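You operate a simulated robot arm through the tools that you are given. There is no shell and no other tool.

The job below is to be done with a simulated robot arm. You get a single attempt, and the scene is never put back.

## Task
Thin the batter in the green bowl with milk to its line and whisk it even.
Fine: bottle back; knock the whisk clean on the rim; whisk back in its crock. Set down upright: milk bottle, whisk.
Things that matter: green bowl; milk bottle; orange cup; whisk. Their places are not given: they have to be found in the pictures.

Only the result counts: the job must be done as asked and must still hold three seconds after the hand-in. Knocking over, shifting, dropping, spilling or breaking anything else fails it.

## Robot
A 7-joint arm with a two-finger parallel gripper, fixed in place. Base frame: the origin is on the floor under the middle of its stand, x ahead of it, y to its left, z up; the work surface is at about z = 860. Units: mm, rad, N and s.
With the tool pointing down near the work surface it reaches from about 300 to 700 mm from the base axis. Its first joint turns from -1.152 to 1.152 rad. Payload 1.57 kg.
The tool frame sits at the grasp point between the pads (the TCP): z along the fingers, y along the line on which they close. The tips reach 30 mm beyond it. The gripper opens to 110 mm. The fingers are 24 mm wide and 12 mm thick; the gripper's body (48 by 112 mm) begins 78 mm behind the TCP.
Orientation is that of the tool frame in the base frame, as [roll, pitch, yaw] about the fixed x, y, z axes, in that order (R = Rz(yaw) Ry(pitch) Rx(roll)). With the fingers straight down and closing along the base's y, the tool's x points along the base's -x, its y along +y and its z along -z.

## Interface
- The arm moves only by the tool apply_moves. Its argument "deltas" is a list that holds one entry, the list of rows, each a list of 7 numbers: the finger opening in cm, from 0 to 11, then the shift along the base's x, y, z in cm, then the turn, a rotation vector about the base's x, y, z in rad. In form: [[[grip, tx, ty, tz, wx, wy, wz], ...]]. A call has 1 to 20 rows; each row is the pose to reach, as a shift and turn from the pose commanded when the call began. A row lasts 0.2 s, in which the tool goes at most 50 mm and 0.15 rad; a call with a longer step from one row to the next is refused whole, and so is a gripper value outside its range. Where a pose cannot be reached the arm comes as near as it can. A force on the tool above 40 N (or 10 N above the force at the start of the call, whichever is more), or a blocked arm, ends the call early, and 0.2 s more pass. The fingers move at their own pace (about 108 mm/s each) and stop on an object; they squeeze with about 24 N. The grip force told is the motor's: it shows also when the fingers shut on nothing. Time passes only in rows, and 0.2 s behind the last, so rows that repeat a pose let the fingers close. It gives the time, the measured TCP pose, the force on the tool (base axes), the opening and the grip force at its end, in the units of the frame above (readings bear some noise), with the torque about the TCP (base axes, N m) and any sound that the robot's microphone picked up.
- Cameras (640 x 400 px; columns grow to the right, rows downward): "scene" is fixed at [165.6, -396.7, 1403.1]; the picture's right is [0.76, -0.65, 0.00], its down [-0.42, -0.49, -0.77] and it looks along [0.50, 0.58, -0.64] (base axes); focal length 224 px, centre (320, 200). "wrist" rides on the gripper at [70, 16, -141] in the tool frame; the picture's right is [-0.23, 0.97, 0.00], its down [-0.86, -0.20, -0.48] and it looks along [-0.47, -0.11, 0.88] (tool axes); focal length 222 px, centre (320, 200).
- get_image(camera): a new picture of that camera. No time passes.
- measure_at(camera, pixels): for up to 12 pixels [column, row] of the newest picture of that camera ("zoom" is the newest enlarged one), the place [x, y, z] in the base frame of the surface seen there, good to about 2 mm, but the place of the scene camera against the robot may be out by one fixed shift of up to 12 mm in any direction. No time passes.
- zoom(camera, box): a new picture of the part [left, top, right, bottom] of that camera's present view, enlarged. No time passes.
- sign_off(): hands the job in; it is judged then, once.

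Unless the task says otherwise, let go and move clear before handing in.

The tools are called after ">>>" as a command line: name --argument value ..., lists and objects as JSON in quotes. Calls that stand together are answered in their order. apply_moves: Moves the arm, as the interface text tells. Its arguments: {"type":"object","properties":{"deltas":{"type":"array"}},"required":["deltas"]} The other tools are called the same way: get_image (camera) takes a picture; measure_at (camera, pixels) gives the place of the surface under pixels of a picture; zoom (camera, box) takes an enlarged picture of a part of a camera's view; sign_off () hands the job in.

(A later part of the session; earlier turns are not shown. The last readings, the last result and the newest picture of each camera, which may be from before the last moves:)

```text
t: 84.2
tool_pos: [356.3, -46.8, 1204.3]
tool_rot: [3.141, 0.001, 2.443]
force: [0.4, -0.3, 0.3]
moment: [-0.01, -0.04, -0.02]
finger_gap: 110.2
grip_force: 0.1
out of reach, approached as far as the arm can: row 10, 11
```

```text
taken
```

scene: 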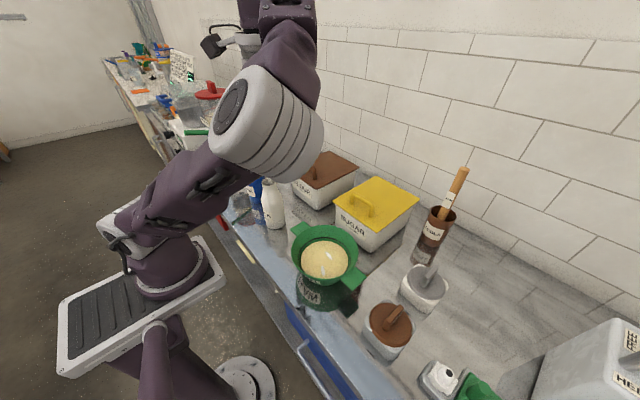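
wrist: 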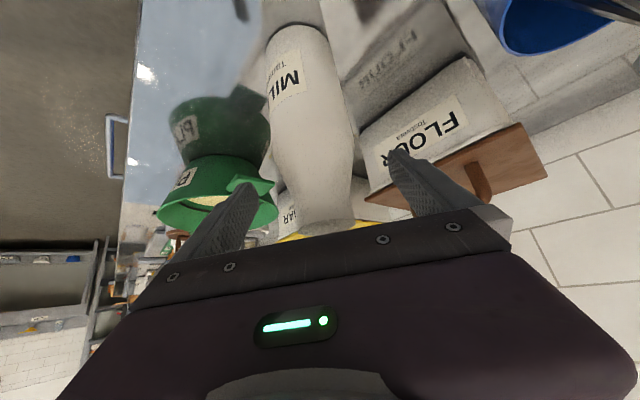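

It reached (356,-47,1204), essentially where I need it. Now I'll rehearse the pouring tilt itself (lean to -0.6) while drifting to (348,-62) and down to z 1100.

>>> apply_moves --deltas '[[[11, 0, 0, -1, 0.04, 0.05, 0], [11, -0.1, 0, -2, 0.09, 0.1, 0], [11, -0.2, -0.2, -3, 0.13, 0.15, 0], [11, -0.3, -0.4, -4, 0.17, 0.2, 0], [11, -0.4, -0.6, -5, 0.21, 0.25, 0], [11, -0.5, -0.8, -6, 0.256, 0.307, 0], [11, -0.6, -1.0, -7, 0.3, 0.36, 0], [11, -0.7, -1.2, -8, 0.34, 0.41, 0], [11, -0.8, -1.5, -9, 0.385, 0.461, 0], [11, -0.8, -1.5, -10, 0.385, 0.461, 0], [11, -0.8, -1.5, -10, 0.385, 0.461, 0]]]'

>>> get_image --camera "scene"

```text
t: 86.6
tool_pos: [349.2, -61.6, 1103.5]
tool_rot: [-3.141, -0.602, 2.443]
force: [-0.2, -0.6, -0.3]
moment: [0.02, 0.0, 0.01]
finger_gap: 110.0
grip_force: 0.1
```

```text
taken
```

scene: 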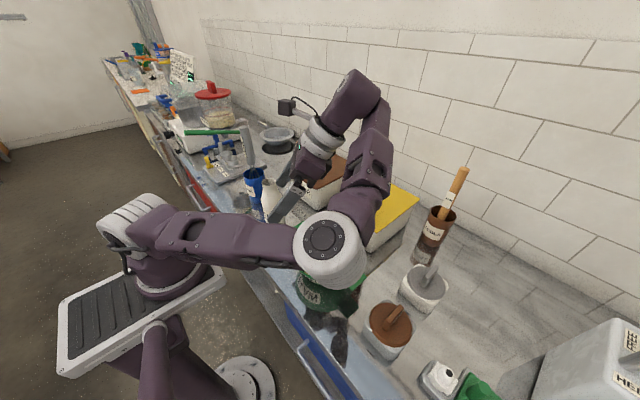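

No reach warnings: (349,-62,1103) at lean -0.6. I'll test going lower to z≈1020 and a little more lean (-0.75) to know the limits.

>>> apply_moves --deltas '[[[11, 0, 0, -2, 0, 0, 0], [11, 0, 0, -4, 0, 0, 0], [11, 0, 0, -6, 0, 0, 0], [11, 0, 0, -8, 0, 0, 0], [11, 0, 0, -8, 0.048, 0.058, 0], [11, 0, 0, -8, 0.096, 0.115, 0], [11, 0, 0, -8, 0.096, 0.115, 0]]]'

>>> get_image --camera "scene"

```text
t: 88.2
tool_pos: [347.6, -61.2, 1025.3]
tool_rot: [-3.14, -0.752, 2.443]
force: [0.3, -0.5, -0.3]
moment: [-0.03, 0.03, 0.02]
finger_gap: 110.0
grip_force: 0.1
```

```text
taken
```

scene: 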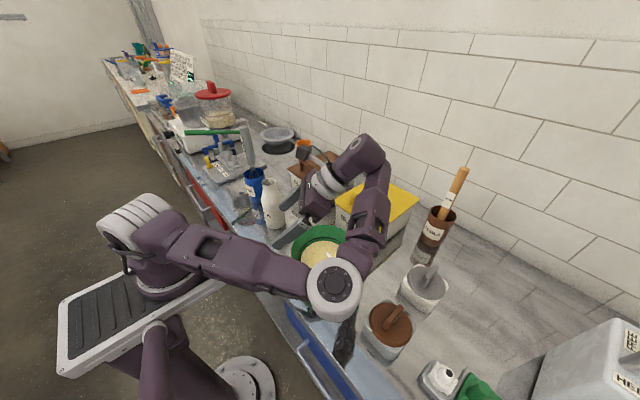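

It reaches (348,-61,1025) at lean -0.75 cleanly. I'll check how high the elbow and forearm are above the bowl, jars and sugar box in this pose.

>>> measure_at --camera "scene" --pixels '[[335, 285], [335, 305], [315, 300], [355, 290], [370, 225], [375, 195], [360, 155], [350, 255], [330, 190], [240, 260], [280, 280], [320, 260]]'

>>> zoom --camera "scene" --box '[280, 130, 420, 330]'

```text
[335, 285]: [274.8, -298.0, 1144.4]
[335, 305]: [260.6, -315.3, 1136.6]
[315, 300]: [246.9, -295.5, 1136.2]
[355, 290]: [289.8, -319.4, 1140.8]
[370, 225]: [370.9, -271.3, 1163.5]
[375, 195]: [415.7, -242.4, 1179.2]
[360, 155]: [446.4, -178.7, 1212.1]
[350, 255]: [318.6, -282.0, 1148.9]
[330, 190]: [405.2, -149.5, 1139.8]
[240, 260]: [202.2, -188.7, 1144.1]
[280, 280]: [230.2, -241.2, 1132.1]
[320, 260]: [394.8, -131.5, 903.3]
```

```text
2.00 times, centred on (350, 230) of scene
```

zoom: 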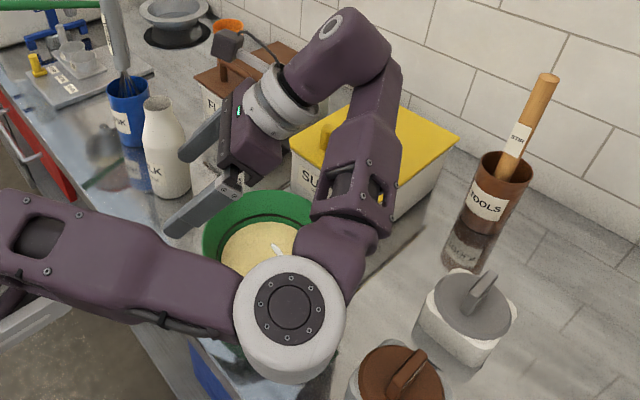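

Everything is clear: the elbow's top is at 1144 over free counter and the batter stays visible at scene (320,258). The rehearsal works, so I'll trace the path back to the vertical tool at (356,-47,1204).

>>> apply_moves --deltas '[[[11, 0, 0, 3, 0, 0, 0], [11, 0, 0, 6, -0.048, -0.058, 0], [11, 0, 0, 8, -0.096, -0.115, 0], [11, 0.1, 0, 9, -0.144, -0.173, 0], [11, 0.2, 0.2, 10, -0.192, -0.23, 0], [11, 0.3, 0.4, 11, -0.24, -0.288, 0], [11, 0.4, 0.6, 12, -0.288, -0.346, 0], [11, 0.5, 0.8, 13.5, -0.336, -0.403, 0], [11, 0.6, 1.0, 15, -0.384, -0.461, 0], [11, 0.7, 1.2, 16.5, -0.432, -0.518, 0], [11, 0.8, 1.4, 17.9, -0.481, -0.576, 0], [11, 0.8, 1.4, 17.9, -0.481, -0.576, 0]]]'

```text
t: 90.8
tool_pos: [355.7, -46.5, 1204.0]
tool_rot: [3.141, 0.001, 2.444]
force: [0.3, -0.3, 0.1]
moment: [-0.02, -0.01, 0.01]
finger_gap: 110.0
grip_force: 0.0
```

Back cleanly at (356,-47,1204). Now back to (396,58,1085) with the tool vertical.

>>> apply_moves --deltas '[[[11, 0.4, 1.1, 0, 0, 0, 0], [11, 0.9, 2.5, 0, 0, 0, 0], [11, 1.5, 4, 0, 0, 0, 0], [11, 2.2, 5.5, 0, 0, 0, 0], [11, 2.8, 7, 0, 0, 0, 0], [11, 3.4, 8.5, -0.5, 0, 0, 0], [11, 3.8, 9.8, -3, 0, 0, 0], [11, 4.0, 10.4, -6, 0, 0, 0], [11, 4.0, 10.4, -9, 0, 0, 0], [11, 4.0, 10.4, -11.9, 0, 0, 0], [11, 4.0, 10.4, -11.9, 0, 0, 0]]]'

>>> get_image --camera "scene"

```text
t: 93.2
tool_pos: [394.9, 57.4, 1084.6]
tool_rot: [-3.141, -0.001, 2.443]
force: [-0.5, -0.2, 0.0]
moment: [0.03, 0.02, 0.0]
finger_gap: 110.2
grip_force: 0.0
```

```text
taken
```

scene: 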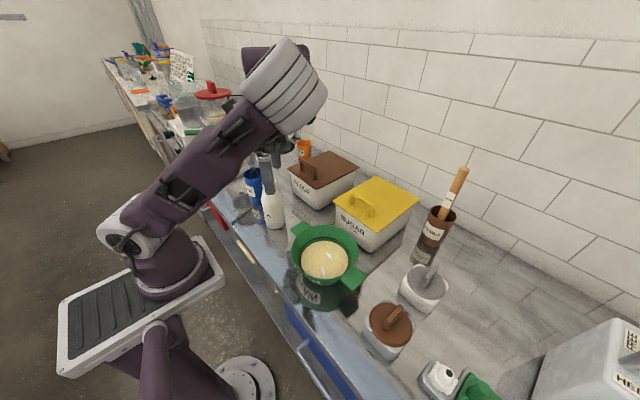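

The tool pose is right, with the elbow partly to the side. I'll lean back to +0.7 above the bottle at (391,101,1090) and see that the elbow comes up again.

>>> apply_moves --deltas '[[[11, 0, 0.5, 1, -0.064, -0.077, 0], [11, 0, 1.0, 1, -0.128, -0.154, 0], [11, 0, 1.5, 1, -0.192, -0.23, 0], [11, 0, 2.0, 1, -0.256, -0.307, 0], [11, 0, 2.7, 1, -0.32, -0.384, 0], [11, -0.2, 3.4, 1, -0.385, -0.461, 0], [11, -0.3, 4.2, 1, -0.449, -0.538, 0], [11, -0.3, 4.3, 1, -0.449, -0.538, 0]]]'

>>> get_image --camera "scene"

```text
t: 95.0
tool_pos: [394.1, 99.8, 1095.4]
tool_rot: [3.137, 0.702, 2.444]
force: [-0.1, -0.3, 0.1]
moment: [0.02, -0.01, -0.01]
finger_gap: 110.2
grip_force: 0.0
```

```text
taken
```

scene: 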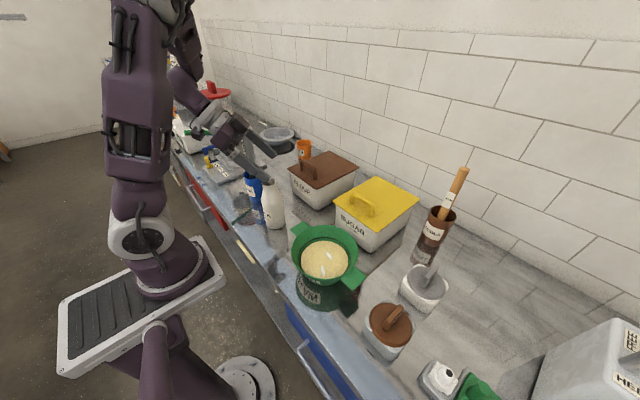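

The elbow is up and I'm aligned to about 1 mm. I'll descend around the bottle to z≈1000.

>>> apply_moves --deltas '[[[11, -0.05, -0.05, -2.5, 0, 0, 0], [11, -0.05, -0.1, -5, 0, 0, 0], [11, -0.05, -0.1, -7.5, 0, 0, 0], [11, -0.05, -0.1, -9.5, 0, 0, 0], [11, -0.05, -0.1, -9.5, 0, 0, 0]]]'

>>> get_image --camera "wrist"

```text
t: 96.2
tool_pos: [394.0, 98.9, 999.3]
tool_rot: [3.139, 0.702, 2.444]
force: [-0.8, 0.4, -0.4]
moment: [0.01, 0.0, 0.0]
finger_gap: 109.9
grip_force: 0.1
```

```text
taken
```

wrist: 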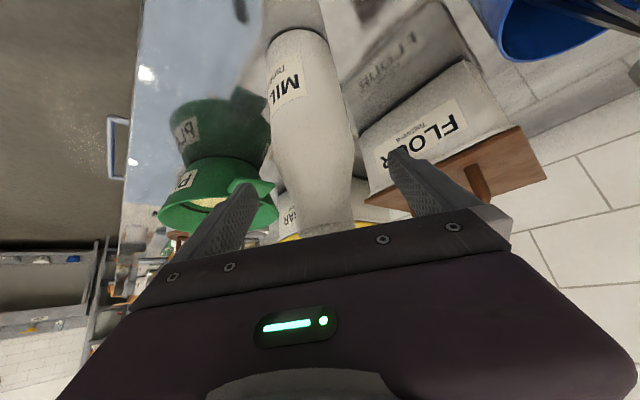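

The bottle is between the fingers. I'll go down the last 53 mm to z≈946.

>>> apply_moves --deltas '[[[11, 0, 0, -1.5, 0, 0, 0], [11, 0, 0, -3, 0, 0, 0], [11, 0, 0, -4.5, 0, 0, 0], [11, 0, 0, -5.3, 0, 0, 0], [11, 0, 0, -5.3, 0, 0, 0]]]'

>>> zoom --camera "scene" --box '[210, 110, 330, 240]'

>>> get_image --camera "wrist"

```text
t: 97.4
tool_pos: [393.0, 98.1, 947.8]
tool_rot: [3.139, 0.701, 2.444]
force: [-0.8, -0.3, -0.4]
moment: [0.0, -0.01, 0.0]
finger_gap: 109.9
grip_force: 0.1
```

```text
3.08 times, centred on (270, 175) of scene
```

zoom: 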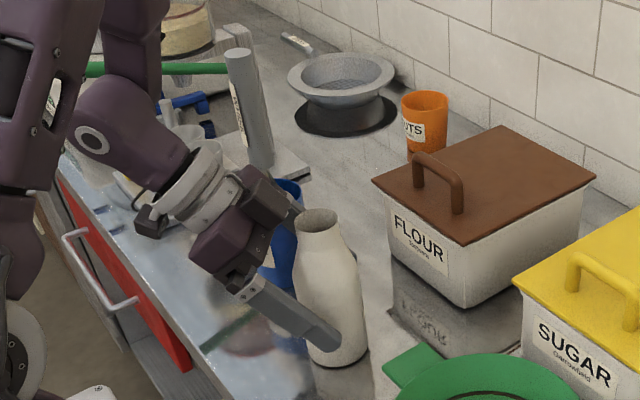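

```text
taken
```

wrist: 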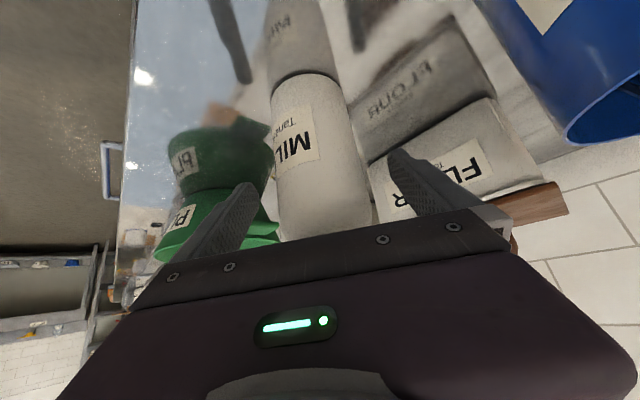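

The fingers straddle the bottle and the gripper clears the crock and whisk. I'll close the fingers.

>>> apply_moves --deltas '[[[6, 0, 0, 0, 0, 0, 0], [6, 0, 0, 0, 0, 0, 0], [6, 0, 0, 0, 0, 0, 0]]]'

```text
t: 98.2
tool_pos: [392.9, 98.6, 948.2]
tool_rot: [3.138, 0.702, 2.444]
force: [0.7, 0.9, 0.1]
moment: [-0.01, 0.0, 0.02]
finger_gap: 63.5
grip_force: 24.3
```

Gripped at 63.5 mm. I'll lift it straight up to z≈1085, still upright.

>>> apply_moves --deltas '[[[6, 0, 0, 0.5, 0, 0, 0], [6, 0, 0, 2, 0, 0, 0], [6, 0, 0, 4, 0, 0, 0], [6, 0, 0, 6, 0, 0, 0], [6, 0, 0, 8, 0, 0, 0], [6, 0, 0, 10, 0, 0, 0], [6, 0, 0, 12, 0, 0, 0], [6, 0, 0, 13.7, 0, 0, 0], [6, 0, 0, 13.7, 0, 0, 0]]]'

>>> zoom --camera "scene" --box '[210, 80, 330, 240]'

```text
t: 100.2
tool_pos: [393.6, 98.2, 1084.8]
tool_rot: [3.14, 0.702, 2.441]
force: [0.4, -0.2, -3.5]
moment: [0.01, -0.01, 0.01]
finger_gap: 63.4
grip_force: 24.4
```

```text
2.50 times, centred on (270, 160) of scene
```

zoom: 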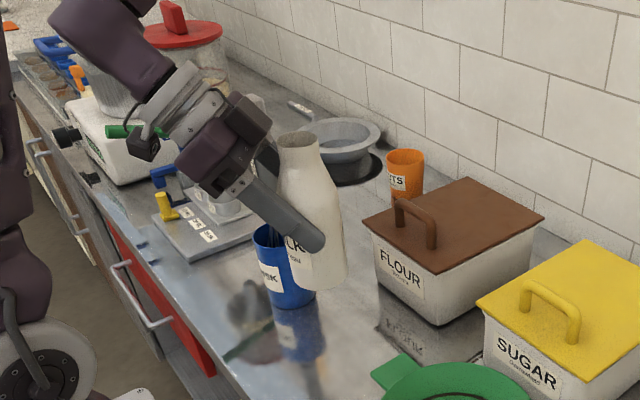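

The bottle hangs upright and steady (-3.5 N). I'll tilt it to 40° (tool vertical) while moving to (396,57), as rehearsed.

>>> apply_moves --deltas '[[[6, 0, -0.4, 0, 0.05, 0.06, 0], [6, 0, -0.8, 0, 0.1, 0.12, 0], [6, 0.1, -1.3, 0, 0.15, 0.18, 0], [6, 0.1, -1.8, 0, 0.2, 0.24, 0], [6, 0.2, -2.3, 0, 0.25, 0.3, 0], [6, 0.2, -2.8, 0, 0.3, 0.36, 0], [6, 0.2, -3.3, 0, 0.35, 0.42, 0], [6, 0.2, -3.8, 0, 0.4, 0.48, 0], [6, 0.2, -4.1, 0, 0.449, 0.538, 0], [6, 0.2, -4.1, 0, 0.449, 0.538, 0]]]'

>>> get_image --camera "scene"

```text
t: 102.4
tool_pos: [396.1, 58.9, 1083.9]
tool_rot: [3.141, 0.001, 2.443]
force: [0.4, -0.5, -2.6]
moment: [-0.01, -0.03, 0.02]
finger_gap: 63.9
grip_force: 23.7
```

```text
taken
```

scene: 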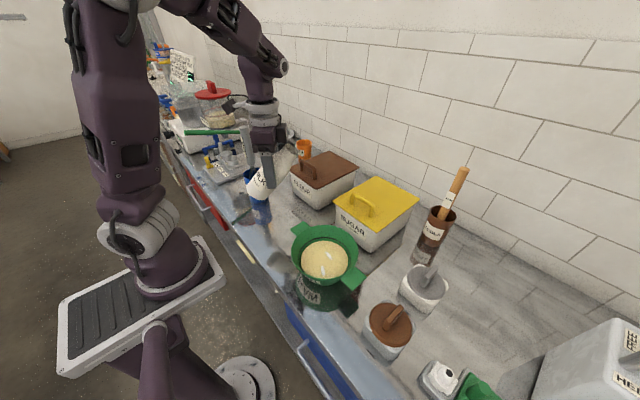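

All as rehearsed: tool vertical, bottle at 40°. I'll rise and move to (356,-46,1204).

>>> apply_moves --deltas '[[[6, 0, 0, 2.5, 0, 0, 0], [6, -0.2, 0, 5, 0, 0, 0], [6, -0.4, -1.0, 7.5, 0, 0, 0], [6, -0.7, -2.0, 10, 0, 0, 0], [6, -1.1, -3.2, 12, 0, 0, 0], [6, -1.6, -4.5, 12, 0, 0, 0], [6, -2.2, -6, 12, 0, 0, 0], [6, -2.8, -7.5, 12, 0, 0, 0], [6, -3.4, -9, 12, 0, 0, 0], [6, -4.0, -10.4, 12, 0, 0, 0], [6, -4.0, -10.4, 12, 0, 0, 0]]]'

>>> get_image --camera "scene"

```text
t: 104.8
tool_pos: [354.6, -45.6, 1203.9]
tool_rot: [3.142, 0.001, 2.443]
force: [-0.1, 0.5, -3.0]
moment: [0.01, -0.01, -0.01]
finger_gap: 63.3
grip_force: 24.0
```

```text
taken
```

scene: 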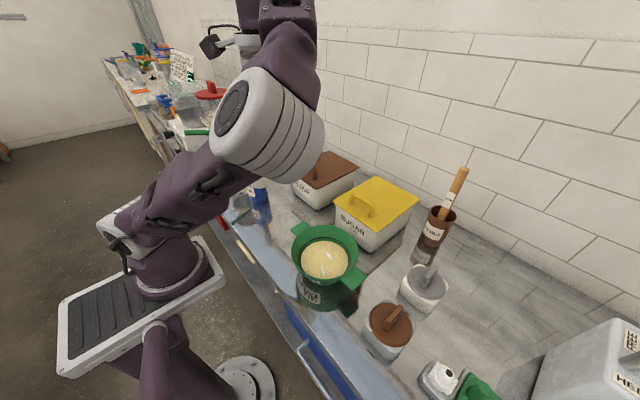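

Steady at (355,-46,1204). I'd like to be lower before milk starts to run, so at a safe 46° tilt I'll try to come down to z≈1110.

>>> apply_moves --deltas '[[[6, 0, -0.1, -1, 0.032, 0.038, 0], [6, -0.1, -0.3, -2.5, 0.064, 0.077, 0], [6, -0.2, -0.6, -4, 0.064, 0.077, 0], [6, -0.3, -0.9, -5.5, 0.064, 0.077, 0], [6, -0.4, -1.2, -7, 0.064, 0.077, 0], [6, -0.5, -1.5, -8.5, 0.064, 0.077, 0], [6, -0.5, -1.5, -9.4, 0.064, 0.077, 0], [6, -0.5, -1.5, -9.4, 0.064, 0.077, 0]]]'

>>> get_image --camera "scene"

```text
t: 106.6
tool_pos: [351.9, -61.2, 1109.3]
tool_rot: [3.141, -0.101, 2.444]
force: [0.8, -0.2, -3.6]
moment: [-0.05, 0.0, -0.02]
finger_gap: 63.2
grip_force: 24.0
```

```text
taken
```

scene: 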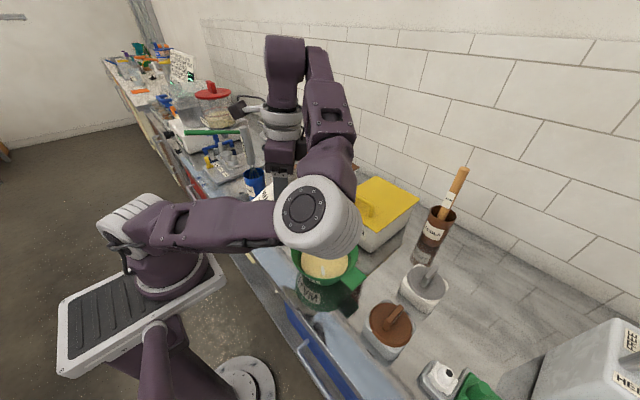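

No warnings at (352,-61,1109). I'll come down a bit more to z≈1055; the bottle's base corner stays about 25 mm above the rim.

>>> apply_moves --deltas '[[[6, 0, 0, -1.5, 0, 0, 0], [6, -0.1, -0.1, -3, 0, 0, 0], [6, -0.2, -0.2, -4.5, 0, 0, 0], [6, -0.2, -0.2, -5.4, 0, 0, 0], [6, -0.2, -0.2, -5.4, 0, 0, 0]]]'

>>> get_image --camera "scene"

>>> get_image --camera "wrist"

```text
t: 107.8
tool_pos: [346.7, -63.6, 1055.9]
tool_rot: [-3.141, -0.099, 2.443]
force: [-0.7, -0.1, -2.6]
moment: [0.0, -0.02, -0.04]
finger_gap: 63.5
grip_force: 24.1
```

```text
taken
```

scene: 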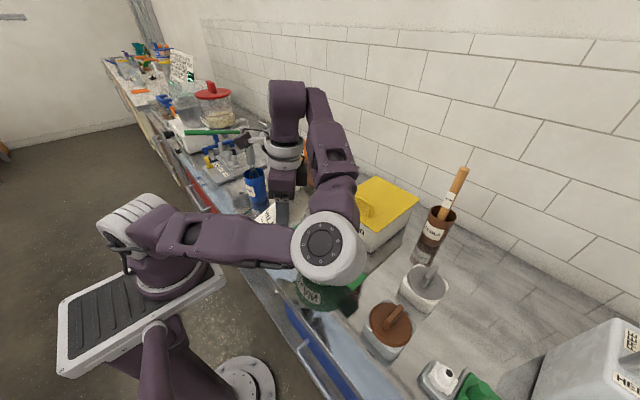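

```text
taken
```

wrist: 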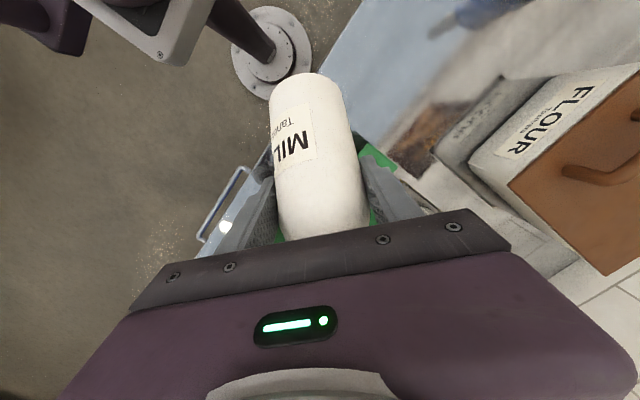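

The bottle (46°) hangs over the bowl with its lip near (401,-109), and nothing has poured yet. I'll tilt in small steps now: first to about 54°, then look.

>>> apply_moves --deltas '[[[6, 0, 0, -0.3, 0.032, 0.038, 0], [6, 0, 0, -0.6, 0.064, 0.077, 0], [6, 0, 0, -1, 0.096, 0.115, 0], [6, 0, 0, -1, 0.096, 0.115, 0]]]'

>>> get_image --camera "scene"

>>> zoom --camera "scene" --box '[250, 190, 380, 310]'

```text
t: 108.8
tool_pos: [347.7, -63.1, 1045.7]
tool_rot: [3.141, -0.25, 2.443]
force: [-0.3, -0.5, -3.2]
moment: [-0.05, 0.01, 0.03]
finger_gap: 63.3
grip_force: 24.0
```

```text
taken
```

scene: 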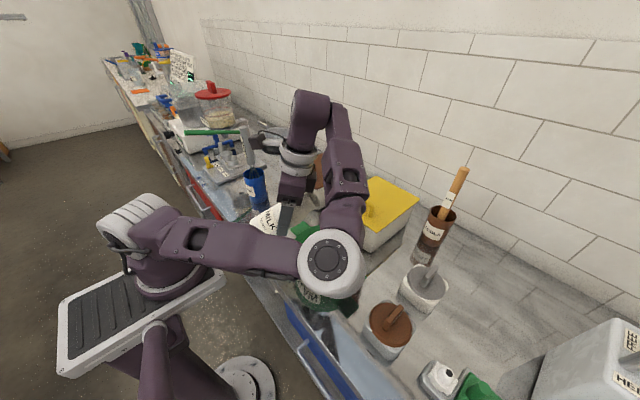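

```text
3.33 times, centred on (315, 250) of scene
```

zoom: 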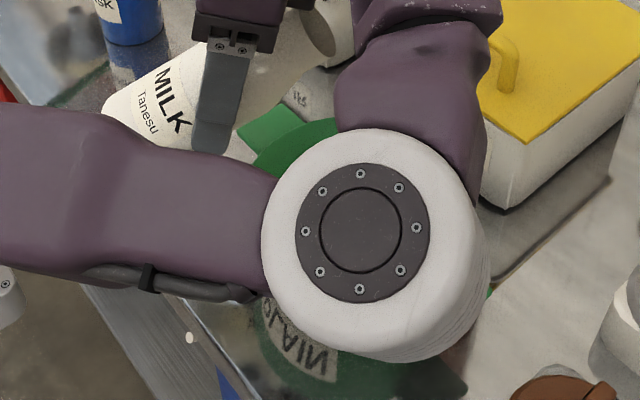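

The elbow hides the bowl from the scene camera here, so I'll pour in timed portions and rise to look in between. First portion: 57° for about 1.6 s, then tilt back and rise to the viewing pose at z≈1204.

>>> apply_moves --deltas '[[[6, 0, 0, 0, 0.032, 0.038, 0], [6, 0, 0, 0, 0.032, 0.038, 0], [6, 0, 0, 0, 0.032, 0.038, 0], [6, 0, 0, 0, 0.032, 0.038, 0], [6, 0, 0, 0, 0.032, 0.038, 0], [6, 0, 0, 0, 0.032, 0.038, 0], [6, 0, 0, 0, 0.032, 0.038, 0], [6, 0, 0, 0, 0.032, 0.038, 0], [6, 0, 0, 0.5, -0.05, -0.06, 0], [6, 0, 0, 1.0, -0.096, -0.115, 0], [6, 0.1, 0.1, 3, -0.096, -0.115, 0], [6, 0.3, 0.2, 5, -0.096, -0.115, 0], [6, 0.5, 0.4, 7, -0.096, -0.115, 0], [6, 0.5, 0.6, 9, -0.096, -0.115, 0], [6, 0.6, 1.0, 11, -0.096, -0.115, 0], [6, 0.7, 1.3, 13, -0.13, -0.15, 0], [6, 0.7, 1.6, 15, -0.15, -0.18, 0], [6, 0.7, 1.75, 15.8, -0.16, -0.192, 0], [6, 0.7, 1.75, 15.8, -0.16, -0.192, 0]]]'

>>> get_image --camera "scene"

>>> zoom --camera "scene" --box '[285, 215, 365, 295]'

>>> measure_at --camera "zoom" --pixels '[[250, 180], [300, 160], [350, 170], [390, 200], [400, 240], [360, 270], [310, 290], [260, 280], [230, 240], [300, 210], [340, 230], [280, 250]]'

```text
t: 112.8
tool_pos: [355.6, -44.9, 1206.0]
tool_rot: [-3.14, 0.0, 2.444]
force: [-0.3, 0.3, -2.4]
moment: [0.0, -0.02, 0.01]
finger_gap: 63.3
grip_force: 23.8
```

```text
taken
```

scene: 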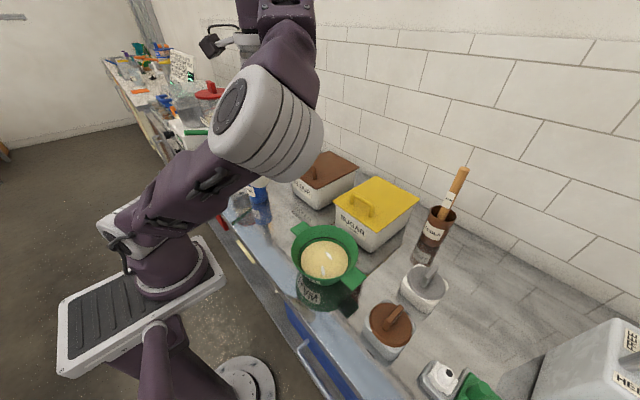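

```text
5.00 times, centred on (325, 255) of scene
```

zoom: 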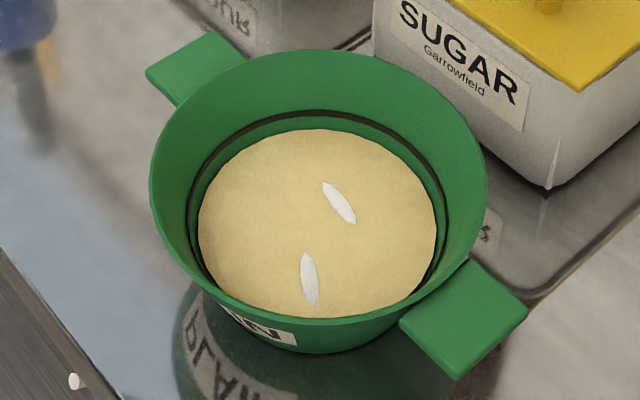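

```text
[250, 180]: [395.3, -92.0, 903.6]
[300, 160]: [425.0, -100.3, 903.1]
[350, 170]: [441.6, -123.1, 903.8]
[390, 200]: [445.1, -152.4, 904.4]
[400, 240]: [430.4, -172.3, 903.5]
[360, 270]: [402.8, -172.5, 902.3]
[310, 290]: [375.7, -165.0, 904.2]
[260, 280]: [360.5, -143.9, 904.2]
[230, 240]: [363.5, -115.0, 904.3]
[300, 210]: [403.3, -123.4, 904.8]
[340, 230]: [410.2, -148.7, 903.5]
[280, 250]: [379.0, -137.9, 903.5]
```

The level is unchanged (scene z≈903.8), so at 57° the milk has simply settled below the lip and the poured amount follows the tilt angle. Next portion: go back down and tilt to about 62° for 1.4 s, then tilt back.

>>> apply_moves --deltas '[[[6, 0, -0.1, -1.5, 0.032, 0.038, 0], [6, -0.1, -0.3, -3, 0.064, 0.077, 0], [6, -0.2, -0.6, -5, 0.064, 0.077, 0], [6, -0.3, -0.9, -7, 0.064, 0.077, 0], [6, -0.4, -1.2, -9, 0.064, 0.077, 0], [6, -0.5, -1.5, -11, 0.064, 0.077, 0], [6, -0.6, -1.6, -13, 0.064, 0.077, 0], [6, -0.7, -1.7, -15, 0.064, 0.077, 0], [6, -0.8, -1.85, -16, 0.064, 0.077, 0], [6, -0.8, -1.85, -16, 0.16, 0.192, 0], [6, -0.8, -1.85, -16, 0.245, 0.293, 0], [6, -0.8, -1.85, -16, 0.245, 0.293, 0], [6, -0.8, -1.85, -16, 0.245, 0.293, 0], [6, -0.8, -1.85, -16, 0.245, 0.293, 0], [6, -0.8, -1.85, -16, 0.245, 0.293, 0], [6, -0.8, -1.85, -16, 0.245, 0.293, 0], [6, -0.8, -1.85, -16, 0.245, 0.293, 0]]]'

>>> get_image --camera "scene"

>>> zoom --camera "scene" --box '[250, 190, 380, 310]'

```text
t: 116.4
tool_pos: [346.0, -64.1, 1045.9]
tool_rot: [3.141, -0.382, 2.442]
force: [0.3, 0.0, -2.8]
moment: [-0.02, -0.02, 0.0]
finger_gap: 63.8
grip_force: 23.5
```

```text
taken
```

scene: 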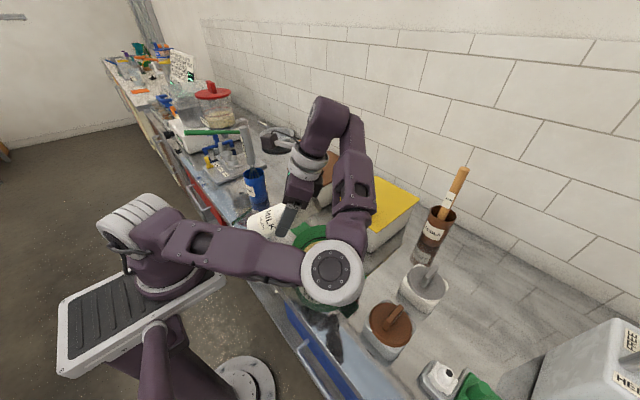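

```text
3.33 times, centred on (315, 250) of scene
```

zoom: 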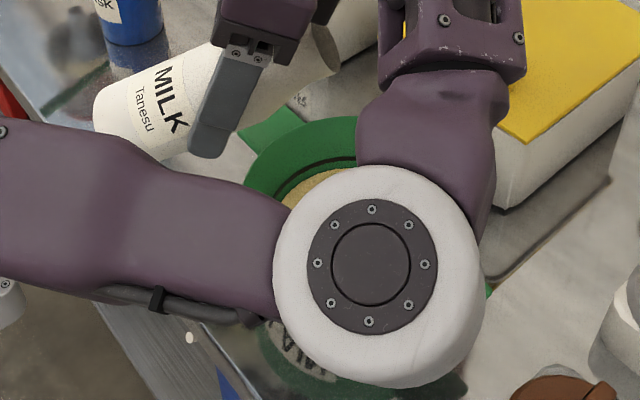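

No stream is visible between the lip (zoom (330,77)) and the bowl at 62°. I'll tilt on by 3° and look again.

>>> apply_moves --deltas '[[[6, 0, 0, 0, 0.032, 0.038, 0], [6, 0, 0, 0, 0.032, 0.038, 0]]]'

>>> zoom --camera "scene" --box '[250, 190, 380, 310]'

```text
t: 117.0
tool_pos: [346.8, -64.2, 1043.9]
tool_rot: [3.14, -0.431, 2.442]
force: [0.1, -0.2, -2.8]
moment: [-0.04, -0.06, 0.03]
finger_gap: 63.6
grip_force: 23.9
```

```text
3.33 times, centred on (315, 250) of scene
```

zoom: 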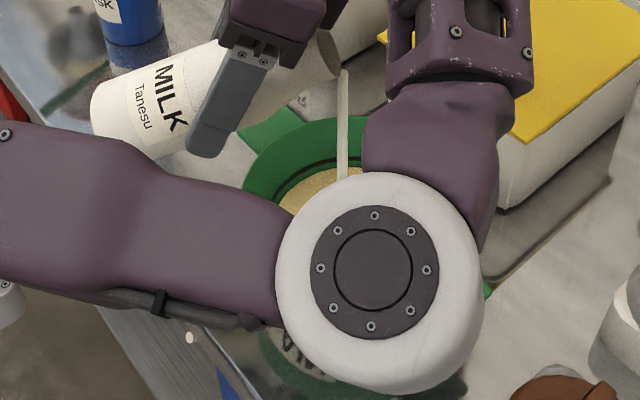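

A thin stream is now visible at zoom (343,70)–(343,180), falling straight down into the bowl at about 65° of tilt. I'll hold for a short while and see whether it runs out at this angle.

>>> apply_moves --deltas '[[[6, 0, 0, 0, 0, 0, 0], [6, 0, 0, 0, 0, 0, 0], [6, 0, 0, 0, 0, 0, 0]]]'

>>> zoom --camera "scene" --box '[250, 190, 380, 310]'

>>> measure_at --camera "zoom" --pixels '[[343, 90], [343, 120], [343, 150], [300, 195], [320, 185], [310, 190], [345, 168], [315, 178]]'

```text
t: 117.8
tool_pos: [346.5, -62.7, 1044.1]
tool_rot: [-3.141, -0.43, 2.443]
force: [-0.1, -0.4, -2.7]
moment: [0.02, -0.03, -0.01]
finger_gap: 63.5
grip_force: 24.4
```

```text
3.33 times, centred on (315, 250) of scene
```

zoom: 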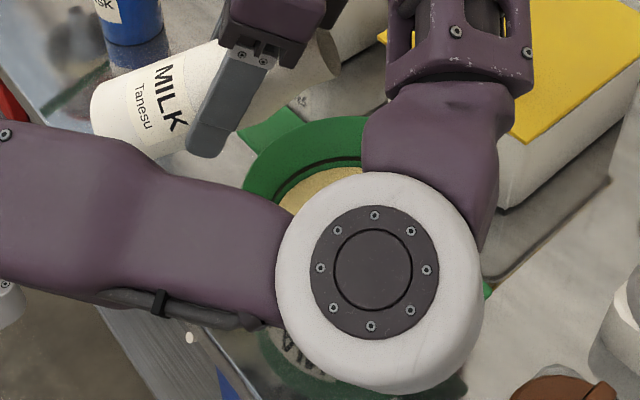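

```text
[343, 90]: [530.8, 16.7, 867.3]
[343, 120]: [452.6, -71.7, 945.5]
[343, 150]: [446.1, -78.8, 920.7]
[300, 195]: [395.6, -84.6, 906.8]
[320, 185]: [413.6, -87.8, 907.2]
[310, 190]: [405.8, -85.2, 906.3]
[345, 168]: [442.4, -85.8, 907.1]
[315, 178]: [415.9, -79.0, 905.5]
```

The stream stopped by itself, and the visible batter patch now reads scene z≈906.8 (it was 903.9; the line is ≈912.8). I'll tilt another 0.035 rad, let it run out and measure again.

>>> apply_moves --deltas '[[[6, 0, 0, 0, 0.022, 0.027, 0], [6, 0, 0, 0, 0.022, 0.027, 0], [6, 0, 0, 0, 0.022, 0.027, 0], [6, 0, 0, 0, 0.022, 0.027, 0]]]'

>>> zoom --camera "scene" --box '[290, 220, 350, 260]'

```text
t: 118.8
tool_pos: [346.5, -64.9, 1044.8]
tool_rot: [3.141, -0.466, 2.444]
force: [-0.2, -0.2, -2.5]
moment: [0.01, -0.04, 0.03]
finger_gap: 63.7
grip_force: 23.9
```

```text
10.00 times, centred on (320, 240) of scene
```

zoom: 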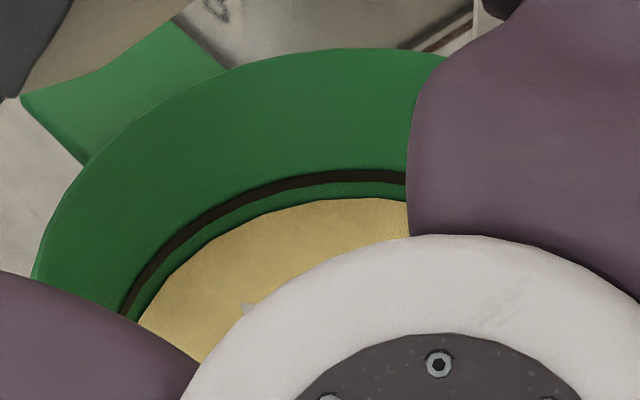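

The gap between the dark line and the batter (zoom (350,180) vs (350,200)) has narrowed. I'll measure batter and line points in this zoom.

>>> measure_at --camera "zoom" --pixels '[[190, 290], [220, 270], [250, 255], [280, 245], [310, 225], [340, 220], [370, 218], [395, 222], [350, 176], [280, 190], [390, 178], [200, 225]]'

```text
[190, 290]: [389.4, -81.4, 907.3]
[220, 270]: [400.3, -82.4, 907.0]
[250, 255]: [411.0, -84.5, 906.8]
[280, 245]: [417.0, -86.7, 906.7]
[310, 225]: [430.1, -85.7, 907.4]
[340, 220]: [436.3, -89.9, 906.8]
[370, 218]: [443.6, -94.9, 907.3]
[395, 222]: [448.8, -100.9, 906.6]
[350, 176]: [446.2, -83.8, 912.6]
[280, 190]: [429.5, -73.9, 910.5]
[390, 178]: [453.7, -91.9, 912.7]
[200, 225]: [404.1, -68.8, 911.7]
```

The batter averages 907.0 and the line is about 912 in the scene frame, so about 5 mm is still missing. I'll tilt another 0.04 rad and watch.

>>> apply_moves --deltas '[[[6, 0, 0, 0, 0.026, 0.031, 0], [6, 0, 0, 0, 0.026, 0.031, 0]]]'

>>> zoom --camera "scene" --box '[270, 190, 370, 270]'

```text
t: 119.4
tool_pos: [347.1, -64.0, 1044.1]
tool_rot: [3.141, -0.507, 2.444]
force: [-0.2, 1.1, -2.4]
moment: [-0.01, -0.06, 0.0]
finger_gap: 63.5
grip_force: 23.9
```

```text
5.00 times, centred on (320, 230) of scene
```

zoom: 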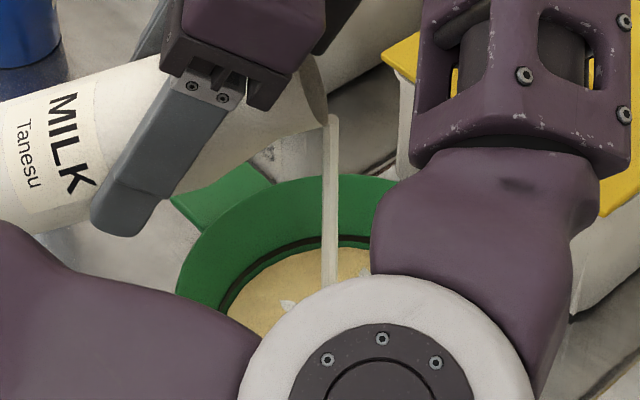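

A stream runs again from the lip (zoom (332,115)) into the bowl. I'll hold and re-measure.

>>> apply_moves --deltas '[[[6, 0, 0, 0, 0, 0, 0], [6, 0, 0, 0, 0, 0, 0]]]'

>>> zoom --camera "scene" --box '[290, 220, 350, 260]'

>>> measure_at --camera "zoom" --pixels '[[190, 290], [220, 270], [250, 255], [280, 245], [310, 225], [340, 220], [370, 218], [390, 222], [350, 176], [280, 190], [390, 178], [200, 225]]'

```text
t: 120.0
tool_pos: [345.6, -64.9, 1043.4]
tool_rot: [3.141, -0.507, 2.444]
force: [0.9, 0.1, -2.4]
moment: [-0.02, -0.02, 0.01]
finger_gap: 63.2
grip_force: 23.5
```

```text
10.00 times, centred on (320, 240) of scene
```

zoom: 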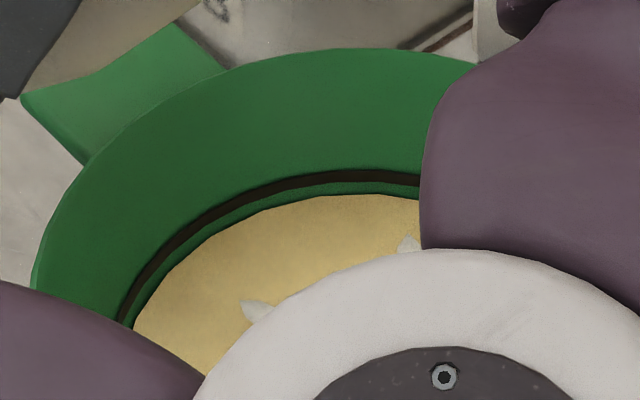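

```text
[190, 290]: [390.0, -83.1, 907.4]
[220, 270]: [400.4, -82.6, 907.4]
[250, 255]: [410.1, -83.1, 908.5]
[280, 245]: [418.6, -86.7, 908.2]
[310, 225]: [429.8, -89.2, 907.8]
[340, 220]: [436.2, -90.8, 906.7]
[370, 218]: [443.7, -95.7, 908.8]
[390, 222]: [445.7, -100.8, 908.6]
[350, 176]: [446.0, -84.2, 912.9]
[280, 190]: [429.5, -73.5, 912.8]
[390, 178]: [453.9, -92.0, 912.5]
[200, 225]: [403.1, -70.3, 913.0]
```

The batter now averages 907.9 with the line at 912.8, and the stream has stopped. I'll go on with another 0.05 rad.

>>> apply_moves --deltas '[[[6, 0, 0, 0, 0.032, 0.038, 0], [6, 0, 0, 0, 0.032, 0.038, 0], [6, 0, 0, 0, 0.032, 0.038, 0], [6, 0, 0, 0, 0.032, 0.038, 0], [6, 0, 0, 0, 0.032, 0.038, 0]]]'

>>> zoom --camera "scene" --box '[290, 220, 350, 260]'

>>> measure_at --camera "zoom" --pixels '[[190, 290], [220, 270], [240, 255], [280, 240], [310, 225], [340, 220], [370, 218], [390, 218], [350, 176], [280, 190], [390, 178], [200, 225]]'

```text
t: 121.2
tool_pos: [345.6, -65.1, 1044.5]
tool_rot: [-3.141, -0.558, 2.444]
force: [0.6, -0.7, -1.9]
moment: [-0.03, -0.06, 0.0]
finger_gap: 63.5
grip_force: 23.9
```

```text
10.00 times, centred on (320, 240) of scene
```

zoom: 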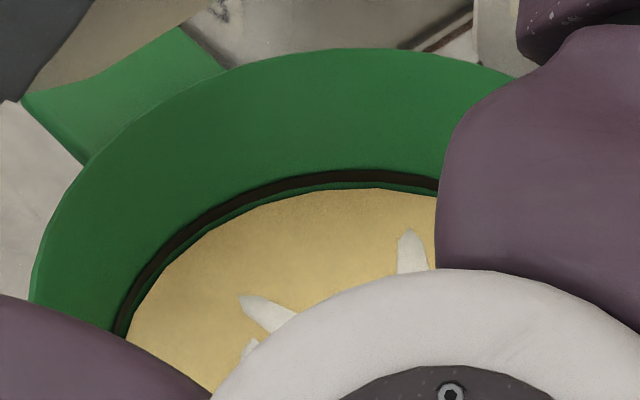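

```text
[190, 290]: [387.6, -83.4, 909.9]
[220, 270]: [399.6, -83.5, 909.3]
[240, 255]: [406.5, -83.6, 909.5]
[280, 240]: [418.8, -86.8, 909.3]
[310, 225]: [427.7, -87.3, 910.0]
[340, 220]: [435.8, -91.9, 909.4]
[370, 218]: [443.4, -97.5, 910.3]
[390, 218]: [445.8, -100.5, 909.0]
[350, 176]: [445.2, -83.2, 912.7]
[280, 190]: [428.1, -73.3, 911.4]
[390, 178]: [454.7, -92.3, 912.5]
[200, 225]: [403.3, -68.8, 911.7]
```

The batter is now 909.6 against the line at ≈912.4, and the gap in the zoom is down to a thin green band (edge 188 vs line 176). I'll tilt 0.035 rad more.

>>> apply_moves --deltas '[[[6, 0, 0, 0, 0.022, 0.027, 0], [6, 0, 0, 0, 0.022, 0.027, 0], [6, 0, 0, 0, 0.022, 0.027, 0], [6, 0, 0, 0, 0.022, 0.027, 0], [6, 0, 0, 0, 0.022, 0.027, 0]]]'

>>> zoom --camera "scene" --box '[290, 220, 350, 260]'

>>> measure_at --camera "zoom" --pixels '[[190, 290], [220, 270], [240, 255], [280, 240], [310, 225], [340, 220], [370, 218], [390, 218], [350, 176], [280, 190], [390, 178], [200, 225]]'

```text
t: 122.4
tool_pos: [347.4, -64.4, 1045.3]
tool_rot: [-3.141, -0.592, 2.443]
force: [0.3, -0.5, -1.4]
moment: [0.0, -0.01, 0.02]
finger_gap: 63.4
grip_force: 23.8
```

```text
10.00 times, centred on (320, 240) of scene
```

zoom: 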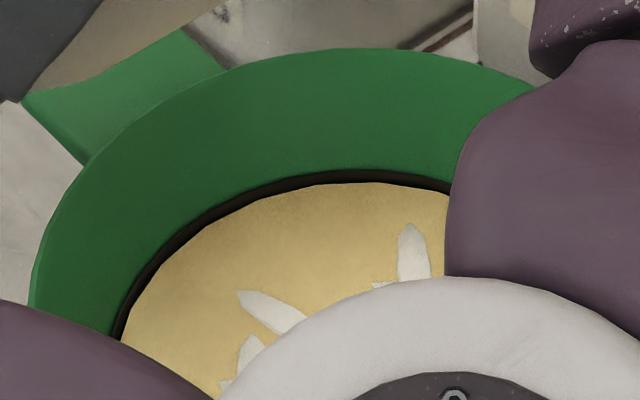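

```text
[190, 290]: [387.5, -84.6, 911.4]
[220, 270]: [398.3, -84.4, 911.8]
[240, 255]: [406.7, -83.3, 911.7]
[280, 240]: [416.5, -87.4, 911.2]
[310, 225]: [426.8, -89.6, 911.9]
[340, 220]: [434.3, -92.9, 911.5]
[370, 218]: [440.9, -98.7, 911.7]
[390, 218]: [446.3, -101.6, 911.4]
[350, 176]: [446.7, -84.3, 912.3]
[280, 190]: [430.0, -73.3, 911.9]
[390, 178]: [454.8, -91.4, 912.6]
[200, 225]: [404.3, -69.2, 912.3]
```

The batter edge now touches the underside of the dark line (911.6 vs 912.3). I'll check whether a stream is still running before deciding on any more.

>>> zoom --camera "scene" --box '[270, 190, 370, 270]'

```text
5.00 times, centred on (320, 230) of scene
```

zoom: 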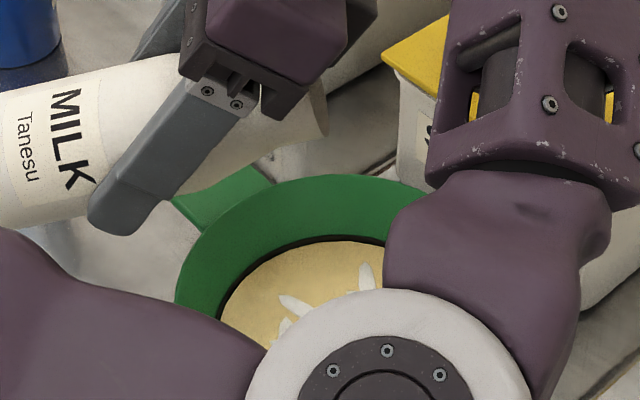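

No stream is running any more. The level is about 0.7 mm below the middle of the line, so I'll add a very small extra tilt of 0.011 rad, then tilt back.

>>> apply_moves --deltas '[[[6, 0, 0, 0, 0.007, 0.0085, 0], [6, 0, 0, 0, 0.007, 0.0085, 0], [6, 0, 0, 0, 0.007, 0.0085, 0], [6, 0, 0, 0, 0.007, 0.0085, 0]]]'

>>> zoom --camera "scene" --box '[290, 220, 350, 260]'

>>> measure_at --camera "zoom" --pixels '[[190, 290], [220, 270], [240, 255], [280, 240], [310, 225], [340, 220], [370, 218], [385, 218], [350, 176], [280, 190], [390, 178], [200, 225]]'

```text
t: 123.4
tool_pos: [347.4, -64.3, 1043.8]
tool_rot: [3.141, -0.602, 2.443]
force: [-0.3, 0.0, -2.2]
moment: [0.01, -0.02, 0.01]
finger_gap: 63.6
grip_force: 23.4
```

```text
10.00 times, centred on (320, 240) of scene
```

zoom: 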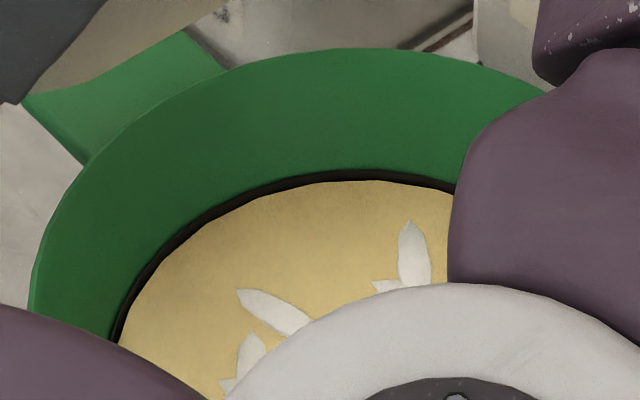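

```text
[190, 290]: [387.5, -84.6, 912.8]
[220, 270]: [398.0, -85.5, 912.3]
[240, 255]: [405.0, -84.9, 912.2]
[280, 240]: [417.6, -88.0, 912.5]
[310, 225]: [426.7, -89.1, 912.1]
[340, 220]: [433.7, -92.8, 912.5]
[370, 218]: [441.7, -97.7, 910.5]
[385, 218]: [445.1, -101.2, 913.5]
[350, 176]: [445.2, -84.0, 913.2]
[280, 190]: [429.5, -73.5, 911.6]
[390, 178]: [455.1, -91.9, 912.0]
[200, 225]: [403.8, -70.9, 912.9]
```

The batter is now at 912.3, right at the line (912.4). I'll tilt the bottle back over the bowl and retrace the path up to (355,-46,1204).

>>> apply_moves --deltas '[[[6, 0, 0, 0, -0.08, -0.096, 0], [6, 0, 0, 0, -0.16, -0.192, 0], [6, 0, 0, 0.3, -0.24, -0.288, 0], [6, 0, 0, 0.6, -0.32, -0.384, 0], [6, 0.1, 0.1, 2, -0.32, -0.384, 0], [6, 0.2, 0.2, 4, -0.32, -0.384, 0], [6, 0.4, 0.3, 6, -0.32, -0.384, 0], [6, 0.5, 0.4, 8, -0.32, -0.384, 0], [6, 0.6, 0.7, 10, -0.32, -0.384, 0], [6, 0.7, 1.0, 12, -0.34, -0.41, 0], [6, 0.8, 1.4, 14, -0.36, -0.435, 0], [6, 0.8, 1.85, 16, -0.385, -0.461, 0], [6, 0.8, 1.85, 16, -0.385, -0.461, 0]]]'

>>> get_image --camera "scene"

>>> zoom --camera "scene" --box '[285, 215, 365, 295]'

>>> measure_at --camera "zoom" --pixels '[[250, 180], [300, 150], [370, 170], [395, 210], [405, 240], [360, 290], [310, 300], [250, 280], [220, 240], [300, 180], [230, 200], [410, 200]]'

```text
t: 126.2
tool_pos: [356.4, -45.6, 1204.1]
tool_rot: [-3.141, -0.002, 2.443]
force: [0.2, -0.5, -1.4]
moment: [0.01, 0.0, -0.01]
finger_gap: 63.4
grip_force: 24.0
```

```text
taken
```

scene: 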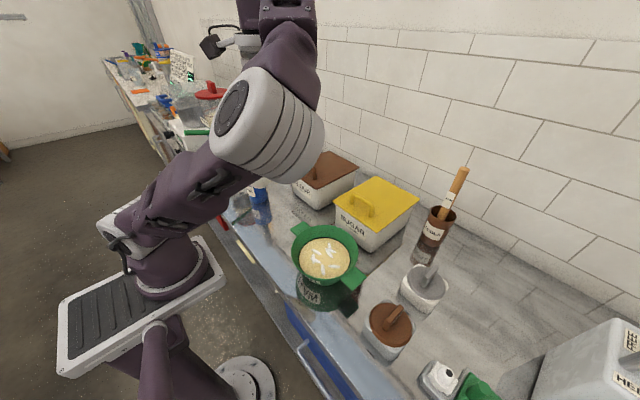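

```text
5.00 times, centred on (325, 255) of scene
```

zoom: 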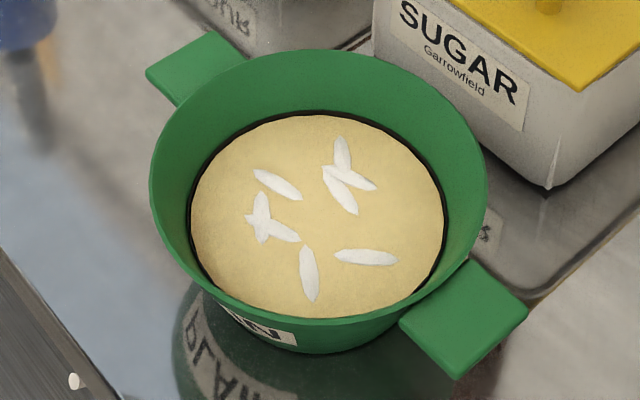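

```text
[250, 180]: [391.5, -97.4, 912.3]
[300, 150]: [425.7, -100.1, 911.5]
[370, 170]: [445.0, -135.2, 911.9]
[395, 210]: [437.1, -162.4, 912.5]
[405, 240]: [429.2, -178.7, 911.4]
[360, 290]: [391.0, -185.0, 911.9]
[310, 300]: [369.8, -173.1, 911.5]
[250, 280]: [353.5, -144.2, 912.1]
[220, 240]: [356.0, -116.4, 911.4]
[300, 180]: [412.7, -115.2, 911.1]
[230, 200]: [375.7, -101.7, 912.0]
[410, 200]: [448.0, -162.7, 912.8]
```

The batter sits right at the dark line all round, with white milk streaks still to be whisked in and no spill outside. Now I'll bring the bottle back the same way, to (396,58,1085).

>>> apply_moves --deltas '[[[6, 0.4, 1.1, 0, 0, 0, 0], [6, 0.9, 2.5, 0, 0, 0, 0], [6, 1.5, 4, 0, 0, 0, 0], [6, 2.2, 5.5, 0, 0, 0, 0], [6, 2.8, 7, 0, 0, 0, 0], [6, 3.4, 8.5, -0.5, 0, 0, 0], [6, 3.8, 9.8, -3, 0, 0, 0], [6, 4.0, 10.4, -6, 0, 0, 0], [6, 4.0, 10.4, -9, 0, 0, 0], [6, 4.0, 10.4, -11.9, 0, 0, 0], [6, 4.0, 10.4, -11.9, 0, 0, 0]]]'

>>> get_image --camera "scene"

```text
t: 128.6
tool_pos: [393.5, 58.6, 1084.2]
tool_rot: [3.14, -0.001, 2.444]
force: [0.1, 0.1, -2.4]
moment: [0.04, -0.01, -0.03]
finger_gap: 63.7
grip_force: 23.8
```

```text
taken
```

scene: 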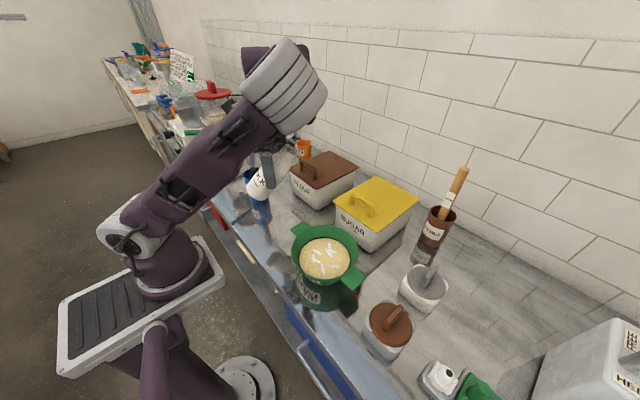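

The tool is vertical at (394,58.6,1084). Summing my commanded moves, the way back to the upright lifted pose is (-0.2,+4.05,-0.1) cm with the lean back to +0.7, so I'll do exactly that.

>>> apply_moves --deltas '[[[6, 0, 0.4, 0, -0.05, -0.06, 0], [6, 0, 0.8, 0, -0.1, -0.12, 0], [6, -0.1, 1.3, 0, -0.15, -0.18, 0], [6, -0.1, 1.8, 0, -0.2, -0.24, 0], [6, -0.2, 2.3, 0, -0.25, -0.3, 0], [6, -0.2, 2.8, 0, -0.3, -0.36, 0], [6, -0.2, 3.3, 0, -0.35, -0.42, 0], [6, -0.2, 3.8, -0.1, -0.4, -0.48, 0], [6, -0.2, 4.05, -0.1, -0.449, -0.538, 0], [6, -0.2, 4.05, -0.1, -0.449, -0.538, 0]]]'

>>> zoom --camera "scene" --box '[210, 80, 330, 240]'

```text
t: 130.8
tool_pos: [392.3, 99.0, 1083.9]
tool_rot: [3.139, 0.7, 2.441]
force: [0.3, 0.8, -1.9]
moment: [0.04, -0.01, 0.02]
finger_gap: 63.8
grip_force: 24.1
```

```text
2.50 times, centred on (270, 160) of scene
```

zoom: 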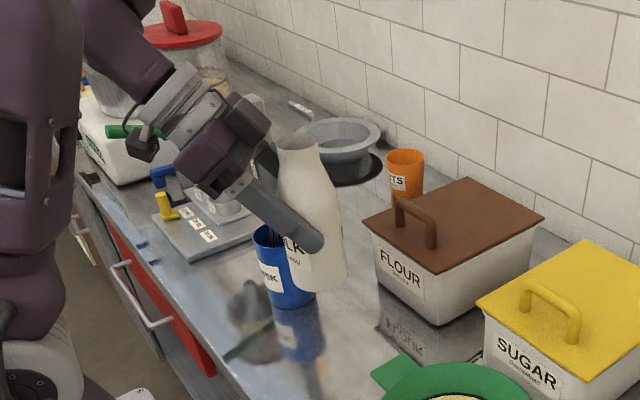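

The bottle is upright above its place, looking just as it did when lifted. I'll lower it to about 2 mm above contact.

>>> apply_moves --deltas '[[[6, 0, 0, -2.5, 0, 0, 0], [6, 0, 0, -5, 0, 0, 0], [6, 0, 0, -7.5, 0, 0, 0], [6, 0, 0, -10, 0, 0, 0], [6, 0, 0, -12, 0, 0, 0], [6, 0, 0, -13.2, 0, 0, 0], [6, 0, 0, -13.5, 0, 0, 0], [6, 0, 0, -13.5, 0, 0, 0]]]'

```text
t: 132.6
tool_pos: [392.3, 98.5, 948.6]
tool_rot: [3.138, 0.699, 2.443]
force: [-4.5, 3.3, 13.0]
moment: [-0.16, 0.24, -0.1]
finger_gap: 63.5
grip_force: 24.6
```

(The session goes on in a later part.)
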